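You operate a simulated robot arm through the tools that you are given. There is no shell and no other tool. Be economical: measure what you need, move in short steps, check, and stop when the job is done.

Carry out the task below with a simulated robot arm. There is one attempt and no reset: what you move stays moved.

JOB
Put the bare drive that says "sound" from the top of the prep table on the colour chart there.
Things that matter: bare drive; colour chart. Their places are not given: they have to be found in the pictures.

Only the result counts: the job must be done as asked and must still hold three seconds after the hand-in. Knocking over, shifting, dropping, spilling or breaking anything else fails it.

ROBOT AND FRAMES
A 6-joint arm with a two-finger parallel gripper, fixed in place. Base frame: the origin is at the foot of the arm, x ahead of it, y to its left, z up; the work surface is at about z = 780. Units: mm, degrees, N and s.
With the tool pointing down near the work surface it reaches from about 260 to 680 mm from the base axis. Its first joint turns from -66.0 to 66.0 degrees. Payload 2.9 kg.
The tool frame sits at the grasp point between the pads (the TCP): z along the fingers, y along the line on which they close. The tips reach 30 mm beyond it. Largest opening 110 mm; finger width 20, thickness 10; the body of the gripper, 48 by 112 mm, starts 55 mm behind the TCP.
Orientation is that of the tool frame in the base frame, as [roll, pitch, yaw] about the fixed x, y, z axes, in that order (R = Rz(yaw) Ry(pitch) Rx(roll)). With the fingers straight down and closing along the base's y, the tool's x points along the base's -x, its y along +y and its z along -z.

CONTROLS
- The arm moves only by the tool step_arm. Its argument "motion" is a list that holds one entry, the list of rows, each a list of 7 numbers: the shift along the tool's x, y, z in mm, then the turn, a rotation vector about the tool's x, y, z in degrees, then the opening, from 0 (shut) to 1 (fully open). In form: [[[dx, dy, dz, wx, wy, wz, claw], ...]]. A call has 1 to 10 rows; each row shifts and turns the commanded pose from where the row before left it, along the tool's axes as they then stand. Rows are played at 5 a second. More than 50 mm and 8.6 degrees between two rows, or a gripper value outside its range, and nothing of the call is played. Where a pose cannot be reached the arm comes as near as it can. A force on the tool above 40 N (or 10 N above the force at the start of the call, whichever is more), or a blocked arm, ends the call early, and 0.2 s more pass. Each finger travels about 108 mm/s and halts on what it meets, pressing with about 44 N; the grip force reading is that of the motor and also rises with nothing between the fingers. The clock runs only during rows and for 0.2 s after the last one: add rows that do not move to give the fingers time. The reply holds the time, the measured pose of the TCP, the force on the tool along the base axes, the opening and the grip force, in the units named above and with some noise, and new pictures: "pictures" is both (left out), scene, wrist or none.
- Cameras (640 x 400 px; columns grow to the right, rows downward): "scene" is fixed at [71.2, 428.5, 1388.4]; the picture's right is [-0.82, -0.57, 0.00], its down [-0.31, 0.45, -0.84] and it looks along [0.48, -0.68, -0.55] (base axes); focal length 359 px, centre (320, 200). "wrist" rides on the gripper at [-36, 0, -57] in the tool frame; the picture's right is [0.00, -1.00, 0.00], its down [0.97, 0.00, -0.24] and it looks along [0.24, 0.00, 0.97] (tool axes); focal length 218 px, centre (320, 200).
- measure_at(camera, pixels): for up to 12 pixels [column, row] of the newest picture of that camera ("zoom" is the newest enlarged one), the place [x, y, z] in the base frame of the surface seen there, good to about 2 mm. The clock stands still meanwhile.
- close_up(camera, box): a new picture of the part [left, top, right, bottom] of that camera's present view, enlarged. The clock stands still meanwhile.
- hand_in(): hands the job in; it is judged then, once.

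Keep the steps short. Do not move on a guess: measure, check each grasp and each placing, and mend mistakes. In all there are 60 turns and 150 pictures (those below and enlarged ones count). Leave the gripper open and the arm clear of the work at the hand-in unless told otherwise, and finish with a single line.

The tools are called after ">>>" as name(argument=value, ...) on one line, values as JSON. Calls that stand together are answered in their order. step_arm: Moves the arm, as the interface text tells. Its arguments: {"type":"object","properties":{"motion":{"type":"array","items":{"type":"array","items":{"type":"array","items":{"type":"number"}}}},"pictures":{"type":"string","enum":["both","scene","wrist","none"]}},"required":["motion"]} The other tools are called the same way: measure_at (camera, pixels) gives the place of the surface under pixels of a picture; close_up (camera, box) takes an enlarged picture of a part of a camera's view; hand_in () hands the job in.

At the start:

```text
clock: 0.0
eef_pos: [379.4, -180.9, 1055.8]
ee_rot: [-179.9, 0.1, -180.0]
ft_force: [0.4, 0.5, -0.1]
finger_gap: 110.0
finger_force: 0.0
```

scene: 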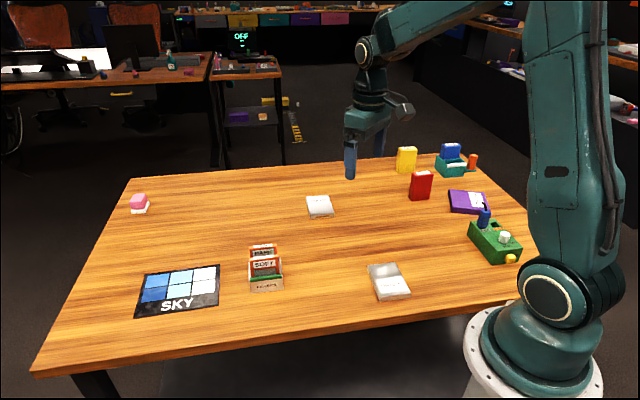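
wrist: 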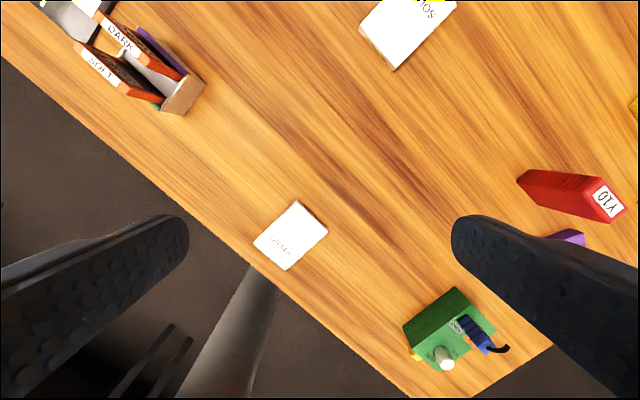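

I'll look closer at the objects that could be a bare drive: the white boxes at (320,206) and (389,282), and others.

>>> close_up(camera="scene", box=[230, 180, 430, 305])

>>> close_up(camera="scene", box=[380, 135, 540, 275])

>>> close_up(camera="wrist", box=[230, 190, 350, 280])

>>> close_up(camera="wrist", box=[340, 0, 480, 80])

```text
3.20 times, centred on (330, 242) of scene
```

zoom: 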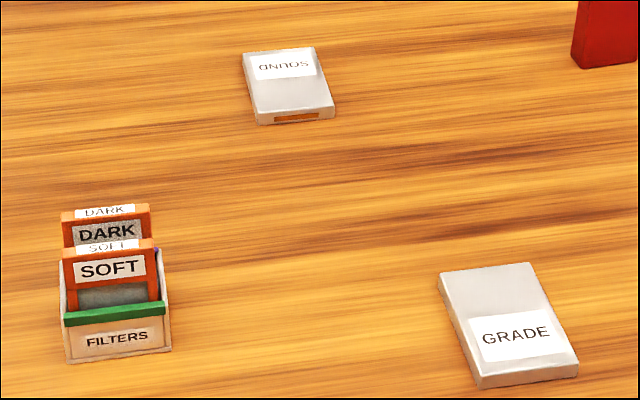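

```text
2.86 times, centred on (460, 205) of scene
```

zoom: 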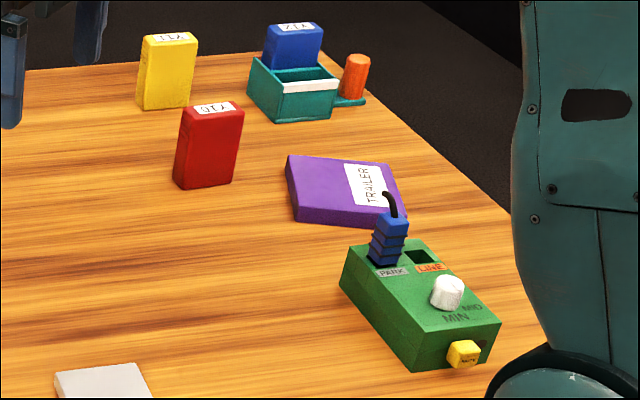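

```text
4.44 times, centred on (290, 235) of wrist
```

zoom: 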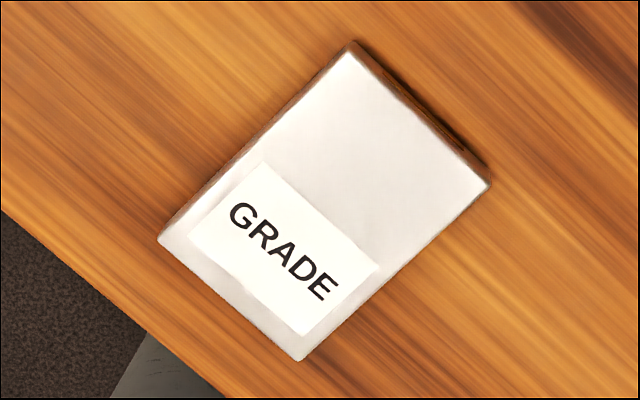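

```text
4.57 times, centred on (410, 40) of wrist
```

zoom: 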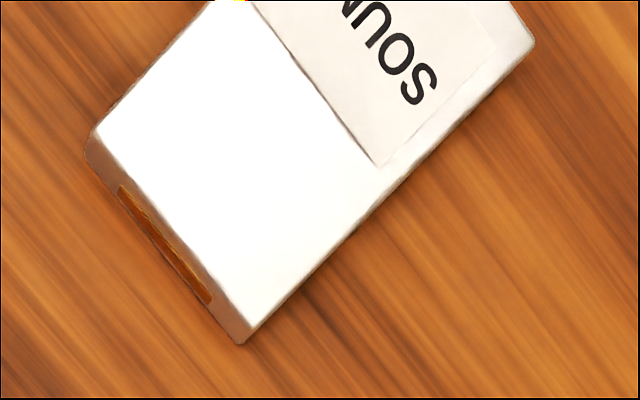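

The SOUND drive is at scene (320,206). The other white one, at (389,282), says GRADE. Next I'll measure the drive, the chart and the obstacles near them.

>>> measure_at(camera="scene", pixels=[[306.5, 197], [327, 195.5], [333, 212], [311.5, 213.5], [320, 205], [322, 222], [148, 277], [217, 266], [217, 302], [138, 315], [180, 285], [264, 248]])

>>> close_up(camera="scene", box=[110, 240, 300, 340])

>>> close_up(camera="scene", box=[295, 185, 345, 225])

```text
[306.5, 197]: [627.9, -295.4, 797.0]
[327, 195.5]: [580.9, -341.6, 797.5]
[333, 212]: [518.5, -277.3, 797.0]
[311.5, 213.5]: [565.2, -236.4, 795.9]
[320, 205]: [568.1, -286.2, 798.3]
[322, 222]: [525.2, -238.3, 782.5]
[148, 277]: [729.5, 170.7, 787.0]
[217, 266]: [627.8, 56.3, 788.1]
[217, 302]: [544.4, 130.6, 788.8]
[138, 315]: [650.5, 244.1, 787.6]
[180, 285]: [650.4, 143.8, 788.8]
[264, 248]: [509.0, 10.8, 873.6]
```

```text
3.37 times, centred on (205, 290) of scene
```

zoom: 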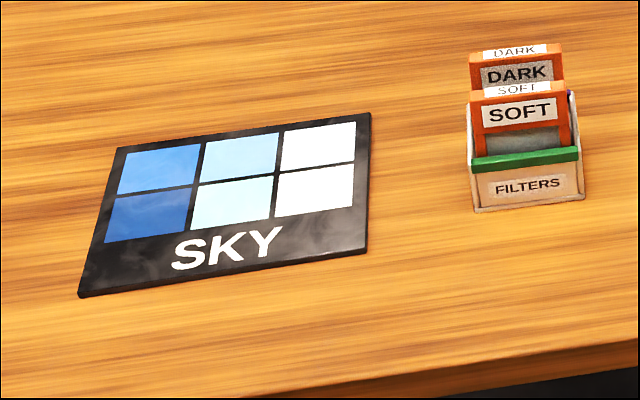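

```text
10.00 times, centred on (320, 205) of scene
```

zoom: 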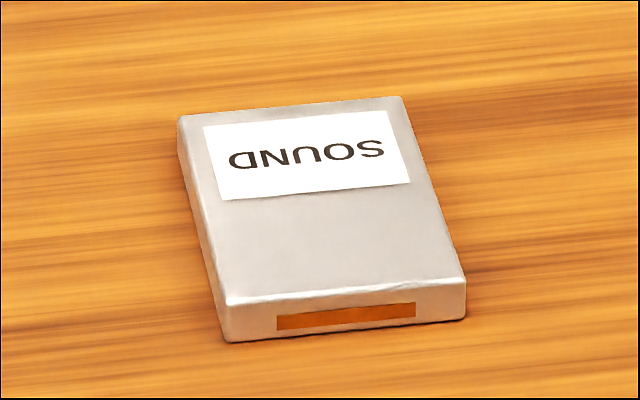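

Measuring the drive's corners more finely in the enlarged picture, along with the nearby red box.

>>> measure_at(camera="zoom", pixels=[[190, 122], [396, 104], [457, 278], [232, 297], [290, 115], [340, 284], [211, 210], [428, 190]])

>>> measure_at(camera="scene", pixels=[[420, 173], [410, 197], [405, 150]])

```text
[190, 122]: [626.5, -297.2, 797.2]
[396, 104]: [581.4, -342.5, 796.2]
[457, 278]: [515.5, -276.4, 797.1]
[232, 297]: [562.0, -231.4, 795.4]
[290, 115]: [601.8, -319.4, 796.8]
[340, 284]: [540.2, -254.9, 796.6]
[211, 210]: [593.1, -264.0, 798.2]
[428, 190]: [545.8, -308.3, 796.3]
```

```text
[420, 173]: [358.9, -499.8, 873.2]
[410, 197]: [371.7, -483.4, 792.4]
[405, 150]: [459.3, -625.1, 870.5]
```

Drive centre is (571,-287), top z 797, short side along about 45°. I'll move above it and start turning the fingers.

>>> step_arm(motion=[[[-38.3, -21.2, 0, 0, 0, 0, 1], [-38.3, -21.2, 0, 0, 0, 0, 1], [-38.3, -21.2, 0, 0, 0, 0, 1], [-38.3, -21.2, 0, 0, 0, 0, 1], [-38.3, -21.2, 0, 0, 0, 0, 1], [0, 0, 20, 0, 0, 7.6, 1], [0, 0, 20, 0, 0, 7.6, 1], [0, 0, 20, 0, 0, 7.6, 1], [0, 0, 20, 0, 0, 7.6, 1], [0, 0, 20, 0, 0, 7.6, 1]]], pictures="none")

>>> step_arm(motion=[[[0, 0, 20, 0, 0, 7.6, 1], [0, 0, 15, 0, 0, 0, 1], [0, 0, 0, 0, 0, 0, 1]]])

```text
clock: 2.2
eef_pos: [571.1, -286.7, 953.4]
ee_rot: [-179.9, -0.1, 141.8]
ft_force: [-0.1, 0.2, -0.5]
finger_gap: 110.3
finger_force: 0.1
```

```text
clock: 3.0
eef_pos: [572.4, -286.0, 919.7]
ee_rot: [-179.9, 0.1, 134.4]
ft_force: [0.1, -0.5, -0.3]
finger_gap: 109.9
finger_force: 0.1
```

scene: 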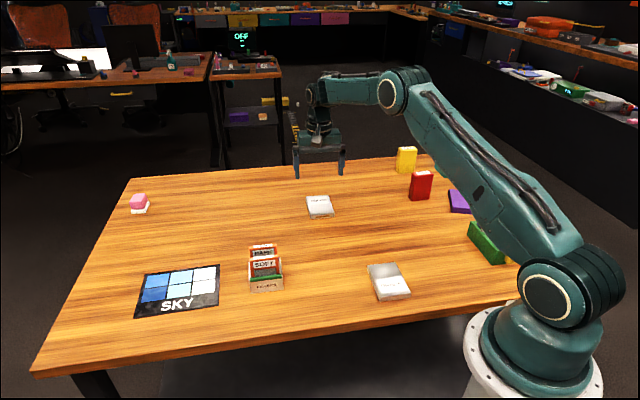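
wrist: 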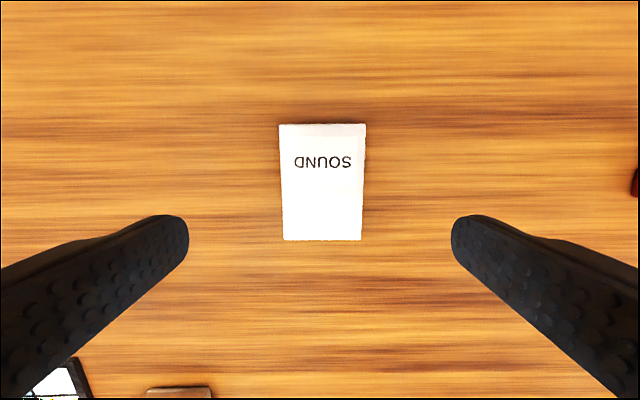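

The drive is centred and lined up between the fingers. I'll descend to TCP z≈814, which leaves the tips about 4 mm above the table.

>>> step_arm(motion=[[[0, 0, 25, 0, 0, 0, 1], [0, 0, 25, 0, 0, 0, 1], [0, 0, 25, 0, 0, 0, 1], [0, 0, 18, 0, 0, 0, 1], [0, 0, 12, 0, 0, 0, 1], [0, 0, 0, 0, 0, 0, 1]]])

```text
clock: 4.4
eef_pos: [570.7, -284.7, 814.8]
ee_rot: [-180.0, 0.1, 134.5]
ft_force: [0.4, 0.2, -0.1]
finger_gap: 109.9
finger_force: 0.0
```

scene: 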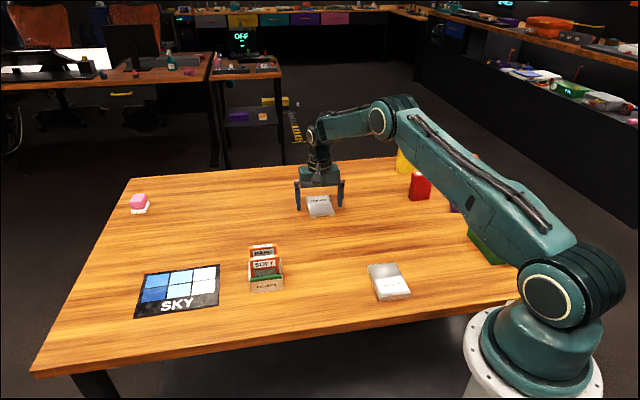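
wrist: 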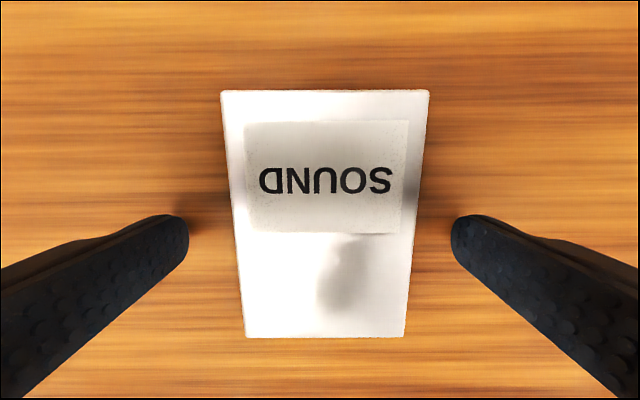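

The fingers are on both sides of the drive with no contact. Closing now.

>>> step_arm(motion=[[[0, 0, 0, 0, 0, 0, 0.75], [0, 0, 0, 0, 0, 0, 0.6], [0, 0, 0, 0, 0, 0, 0.5], [0, 0, 0, 0, 0, 0, 0.5], [0, 0, 0, 0, 0, 0, 0.5]]], pictures="wrist")

```text
clock: 5.6
eef_pos: [571.4, -285.9, 815.3]
ee_rot: [180.0, 0.1, 134.4]
ft_force: [-0.3, 0.0, 1.0]
finger_gap: 69.4
finger_force: 43.8
```

wrist: 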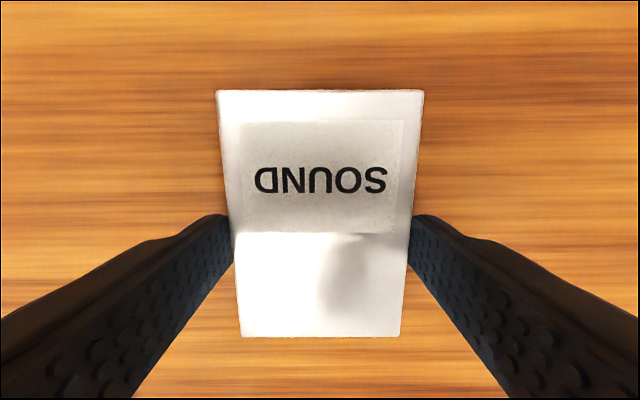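

Gripped at a 69.4 mm gap and 44 N. Lifting straight up by 150 mm.

>>> step_arm(motion=[[[0, 0, -10, 0, 0, 0, 0.5], [0, 0, -20, 0, 0, 0, 0.5], [0, 0, -30, 0, 0, 0, 0.5], [0, 0, -30, 0, 0, 0, 0.5], [0, 0, -30, 0, 0, 0, 0.5], [0, 0, -30, 0, 0, 0, 0.5], [0, 0, 0, 0, 0, 0, 0.5]]])

```text
clock: 7.2
eef_pos: [569.6, -286.3, 966.2]
ee_rot: [-180.0, -0.1, 134.3]
ft_force: [-0.4, 0.1, -1.1]
finger_gap: 69.4
finger_force: 44.0
```

scene: 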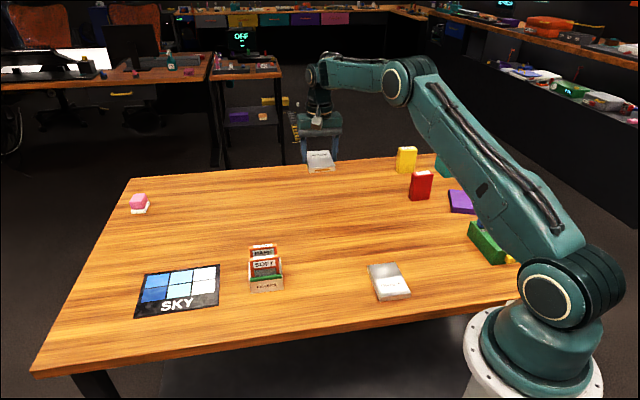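
wrist: 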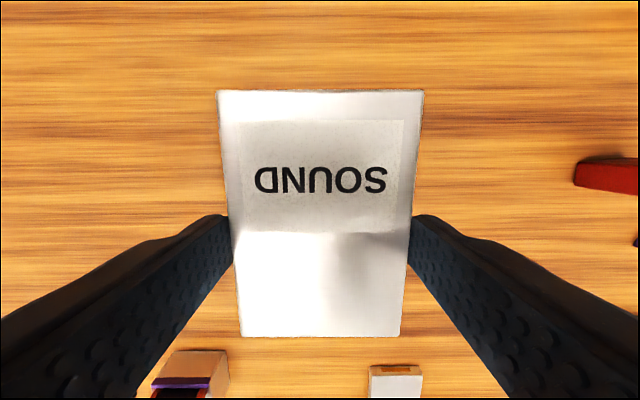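

The drive came up level and firm. Now I'll carry it to above the chart centre at (638,150), staying high so it clears the filter box.

>>> step_arm(motion=[[[26.5, 35.4, 0, 0, 0, 0, 0.5], [26.5, 35.4, 0, 0, 0, 0, 0.5], [26.5, 35.4, 0, 0, 0, 0, 0.5], [26.5, 35.4, 0, 0, 0, 0, 0.5], [26.5, 35.4, 0, 0, 0, 0, 0.5], [26.5, 35.4, 0, 0, 0, 0, 0.5], [26.5, 35.4, 0, 0, 0, 0, 0.5], [26.5, 35.4, 0, 0, 0, 0, 0.5], [26.5, 35.4, 0, 0, 0, 0, 0.5], [26.5, 35.4, 0, 0, 0, 0, 0.5]]], pictures="none")

>>> step_arm(motion=[[[0, 0, 0, 0, 0, -3.4, 0.5], [0, 0, 20, 0, 0, 0, 0.5], [0, 0, 20, 0, 0, 0, 0.5], [0, 0, 0, 0, 0, 0, 0.5]]])

```text
clock: 9.4
eef_pos: [633.5, 153.1, 965.5]
ee_rot: [180.0, 0.0, 134.3]
ft_force: [0.0, -0.6, -1.4]
finger_gap: 69.3
finger_force: 44.3
```

```text
clock: 10.4
eef_pos: [637.7, 152.2, 922.5]
ee_rot: [180.0, 0.0, 137.8]
ft_force: [0.0, -0.6, -1.3]
finger_gap: 69.2
finger_force: 44.0
```

scene: 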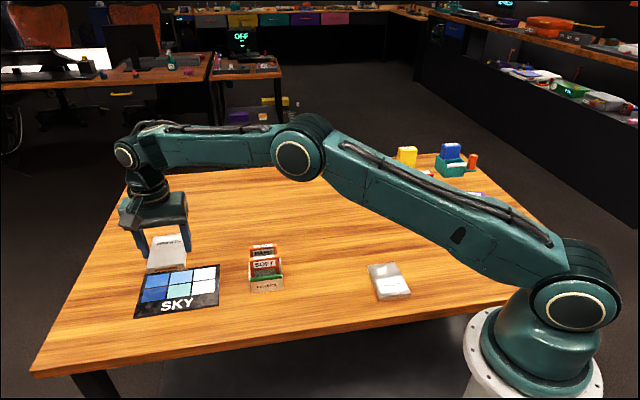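
wrist: 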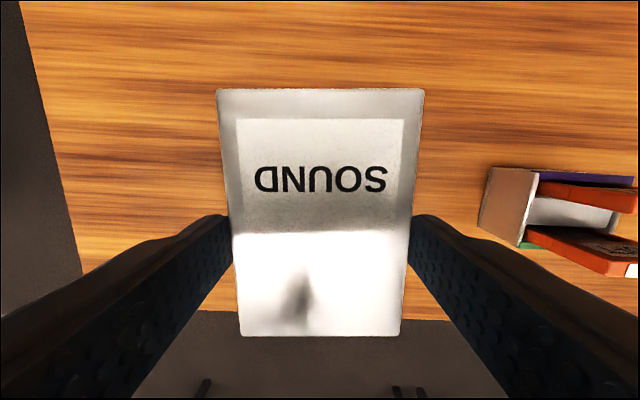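

Above the chart, with the pose at (637.7,152.2). Descending to just above it.

>>> step_arm(motion=[[[0, 0, 25, 0, 0, 0, 0.5], [0, 0, 25, 0, 0, 0, 0.5], [0, 0, 25, 0, 0, 0, 0.5], [0, 0, 14, 0, 0, 0, 0.5], [0, 0, 6, 0, 0, 0, 0.5], [0, 0, 0, 0, 0, 0, 0.5]]])

>>> close_up(camera="scene", box=[110, 210, 270, 330])

```text
clock: 11.8
eef_pos: [637.9, 150.1, 830.5]
ee_rot: [180.0, 0.0, 137.8]
ft_force: [-0.6, -0.8, -1.3]
finger_gap: 69.6
finger_force: 43.9
```

scene: 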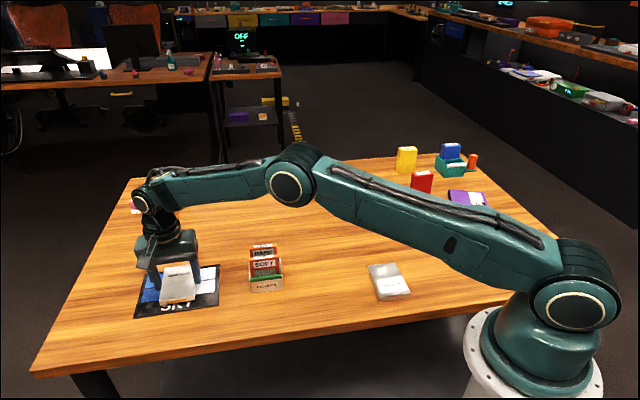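
wrist: 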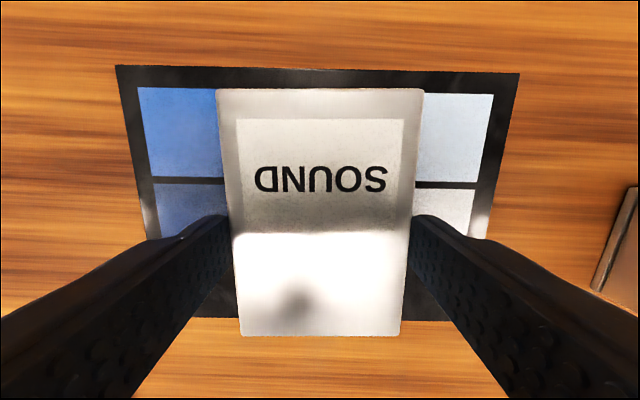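

```text
3.33 times, centred on (190, 270) of scene
```

zoom: 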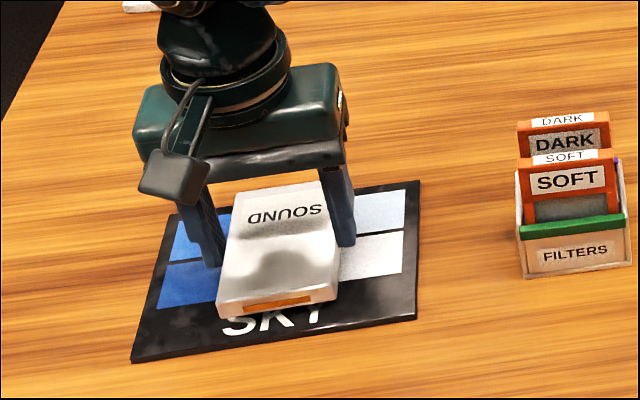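

The drive is aligned and well inside the chart, about 8 mm above it. Lowering gently while watching the force.

>>> step_arm(motion=[[[0, 0, 3, 0, 0, 0, 0.5], [0, 0, 2, 0, 0, 0, 0.5], [0, 0, 1, 0, 0, 0, 0.5], [0, 0, 0, 0, 0, 0, 0.5]]], pictures="none")

>>> step_arm(motion=[[[0, 0, 1, 0, 0, 0, 0.5], [0, 0, 0, 0, 0, 0, 0.5]]], pictures="none")

>>> step_arm(motion=[[[0, 0, 1, 0, 0, 0, 0.5], [0, 0, 0, 0, 0, 0, 0.5]]])

>>> close_up(camera="scene", box=[120, 230, 240, 330])

```text
clock: 12.8
eef_pos: [637.1, 149.9, 824.6]
ee_rot: [179.9, 0.0, 137.8]
ft_force: [0.2, 0.1, -2.0]
finger_gap: 69.3
finger_force: 44.4
```

```text
clock: 13.4
eef_pos: [638.8, 150.0, 822.5]
ee_rot: [179.9, 0.0, 137.8]
ft_force: [-0.1, 0.8, -1.7]
finger_gap: 69.1
finger_force: 44.0
```

```text
clock: 14.0
eef_pos: [638.6, 150.4, 822.2]
ee_rot: [180.0, -0.1, 137.9]
ft_force: [-0.5, 0.4, -2.6]
finger_gap: 69.2
finger_force: 43.8
```

scene: 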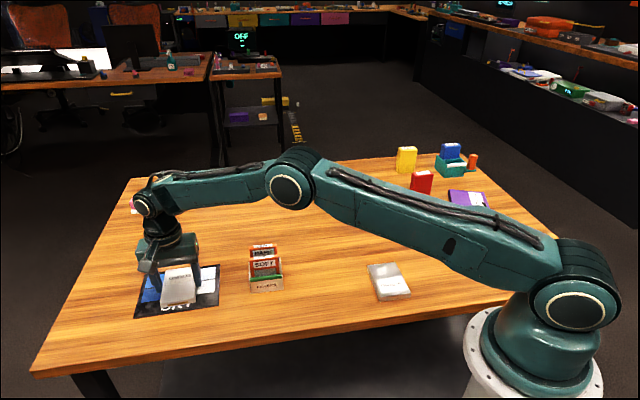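
wrist: 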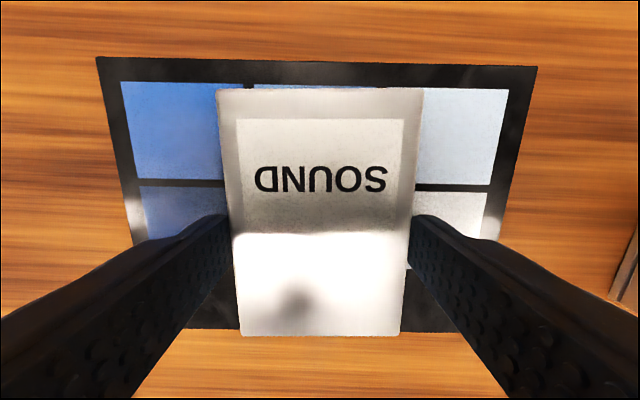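

```text
4.00 times, centred on (180, 280) of scene
```

zoom: 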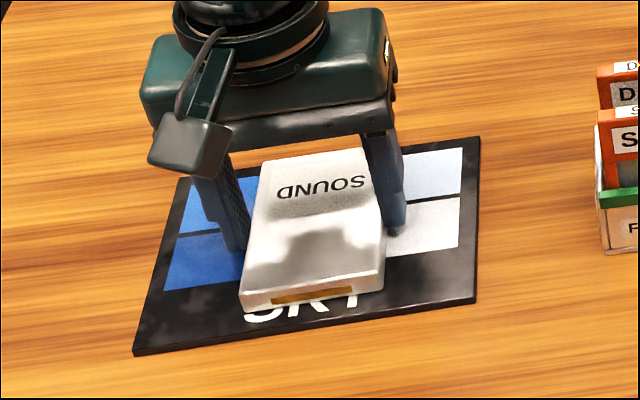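

The drive is centred on the chart but there is no clear contact force yet. Continuing down in small steps.

>>> step_arm(motion=[[[0, 0, 0.7, 0, 0, 0, 0.5], [0, 0, 0, 0, 0, 0, 0.5]]], pictures="none")

>>> step_arm(motion=[[[0, 0, 0.7, 0, 0, 0, 0.5], [0, 0, 0, 0, 0, 0, 0.5]]], pictures="none")

```text
clock: 14.6
eef_pos: [638.5, 150.1, 822.2]
ee_rot: [180.0, 0.0, 137.8]
ft_force: [0.5, -0.2, -1.8]
finger_gap: 69.3
finger_force: 44.0
```

```text
clock: 15.2
eef_pos: [638.7, 150.3, 822.9]
ee_rot: [180.0, 0.0, 137.8]
ft_force: [-1.0, -0.2, 1.3]
finger_gap: 69.1
finger_force: 44.1
```

The vertical force has swung from about -2 to +1.3 N, so the drive is touching. One tiny step more to confirm.

>>> step_arm(motion=[[[0, 0, 0.4, 0, 0, 0, 0.5], [0, 0, 0, 0, 0, 0, 0.5]]], pictures="none")

```text
clock: 15.8
eef_pos: [638.8, 150.7, 820.6]
ee_rot: [179.8, 0.1, 137.8]
ft_force: [0.9, 2.5, 5.5]
finger_gap: 69.3
finger_force: 43.7
```

Contact confirmed at 5.5 N. Releasing, then rising straight up.

>>> step_arm(motion=[[[0, 0, 0, 0, 0, 0, 0.7], [0, 0, 0, 0, 0, 0, 0.85], [0, 0, 0, 0, 0, 0, 0.95], [0, 0, 0, 0, 0, 0, 0.95]]])

```text
clock: 16.8
eef_pos: [638.0, 149.8, 820.3]
ee_rot: [-180.0, 0.0, 137.8]
ft_force: [0.5, -0.1, -0.1]
finger_gap: 104.6
finger_force: 0.1
```

scene: 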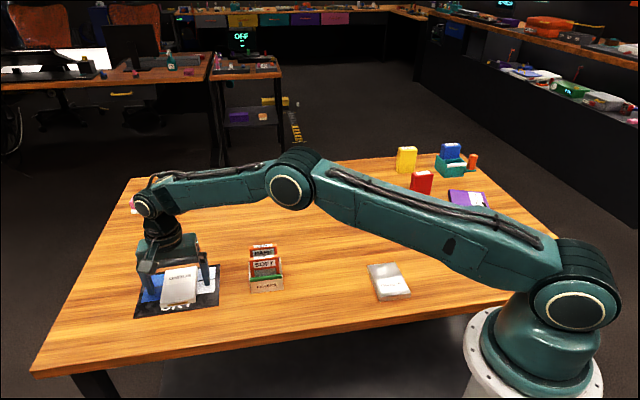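
wrist: 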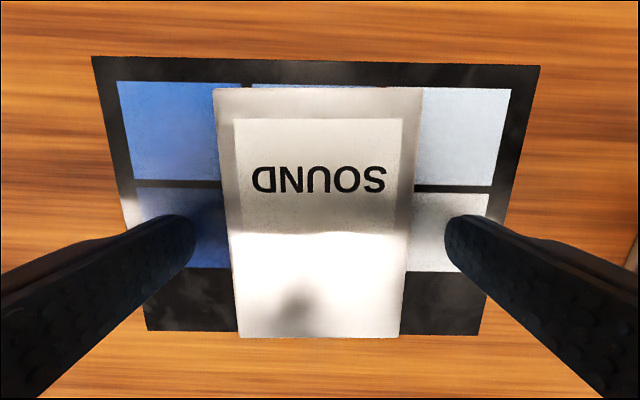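

Released cleanly, and the drive stayed put. Rising 150 mm.

>>> step_arm(motion=[[[0, 0, -10, 0, 0, 0, 1], [0, 0, -25, 0, 0, 0, 1], [0, 0, -35, 0, 0, 0, 1], [0, 0, -40, 0, 0, 0, 1], [0, 0, -40, 0, 0, 0, 1], [0, 0, 0, 0, 0, 0, 1]]])

>>> close_up(camera="scene", box=[110, 230, 300, 340])

```text
clock: 18.2
eef_pos: [638.0, 148.8, 971.9]
ee_rot: [180.0, -0.1, 137.8]
ft_force: [0.7, 0.5, -0.5]
finger_gap: 109.7
finger_force: 0.1
```

scene: 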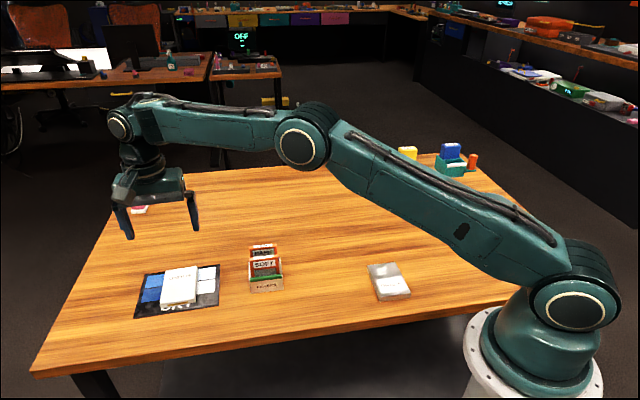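
wrist: 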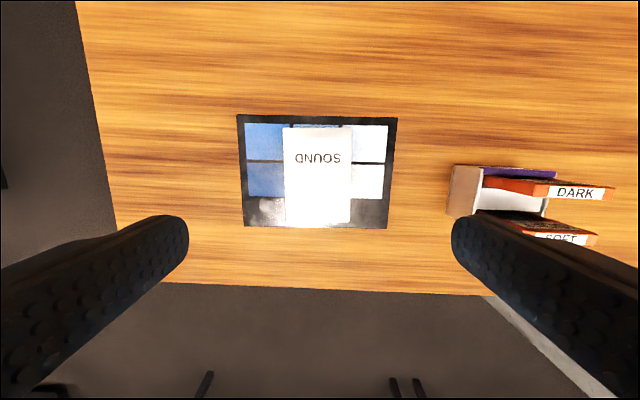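

```text
3.37 times, centred on (205, 285) of scene
```

zoom: 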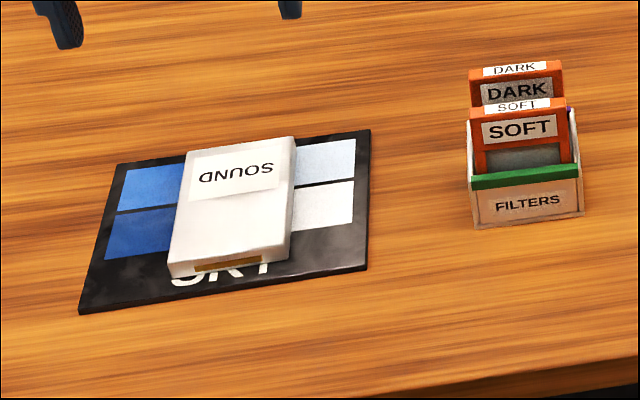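

The drive lies flat and fully within the chart, the arm is clear, and nothing else moved. Handing in.

>>> hand_in()

```text
The job is handed in.
```

The bare drive marked "SOUND" is lying flat on the colour chart, fully within its edges; the gripper is open, the arm is clear, and the job is handed in.
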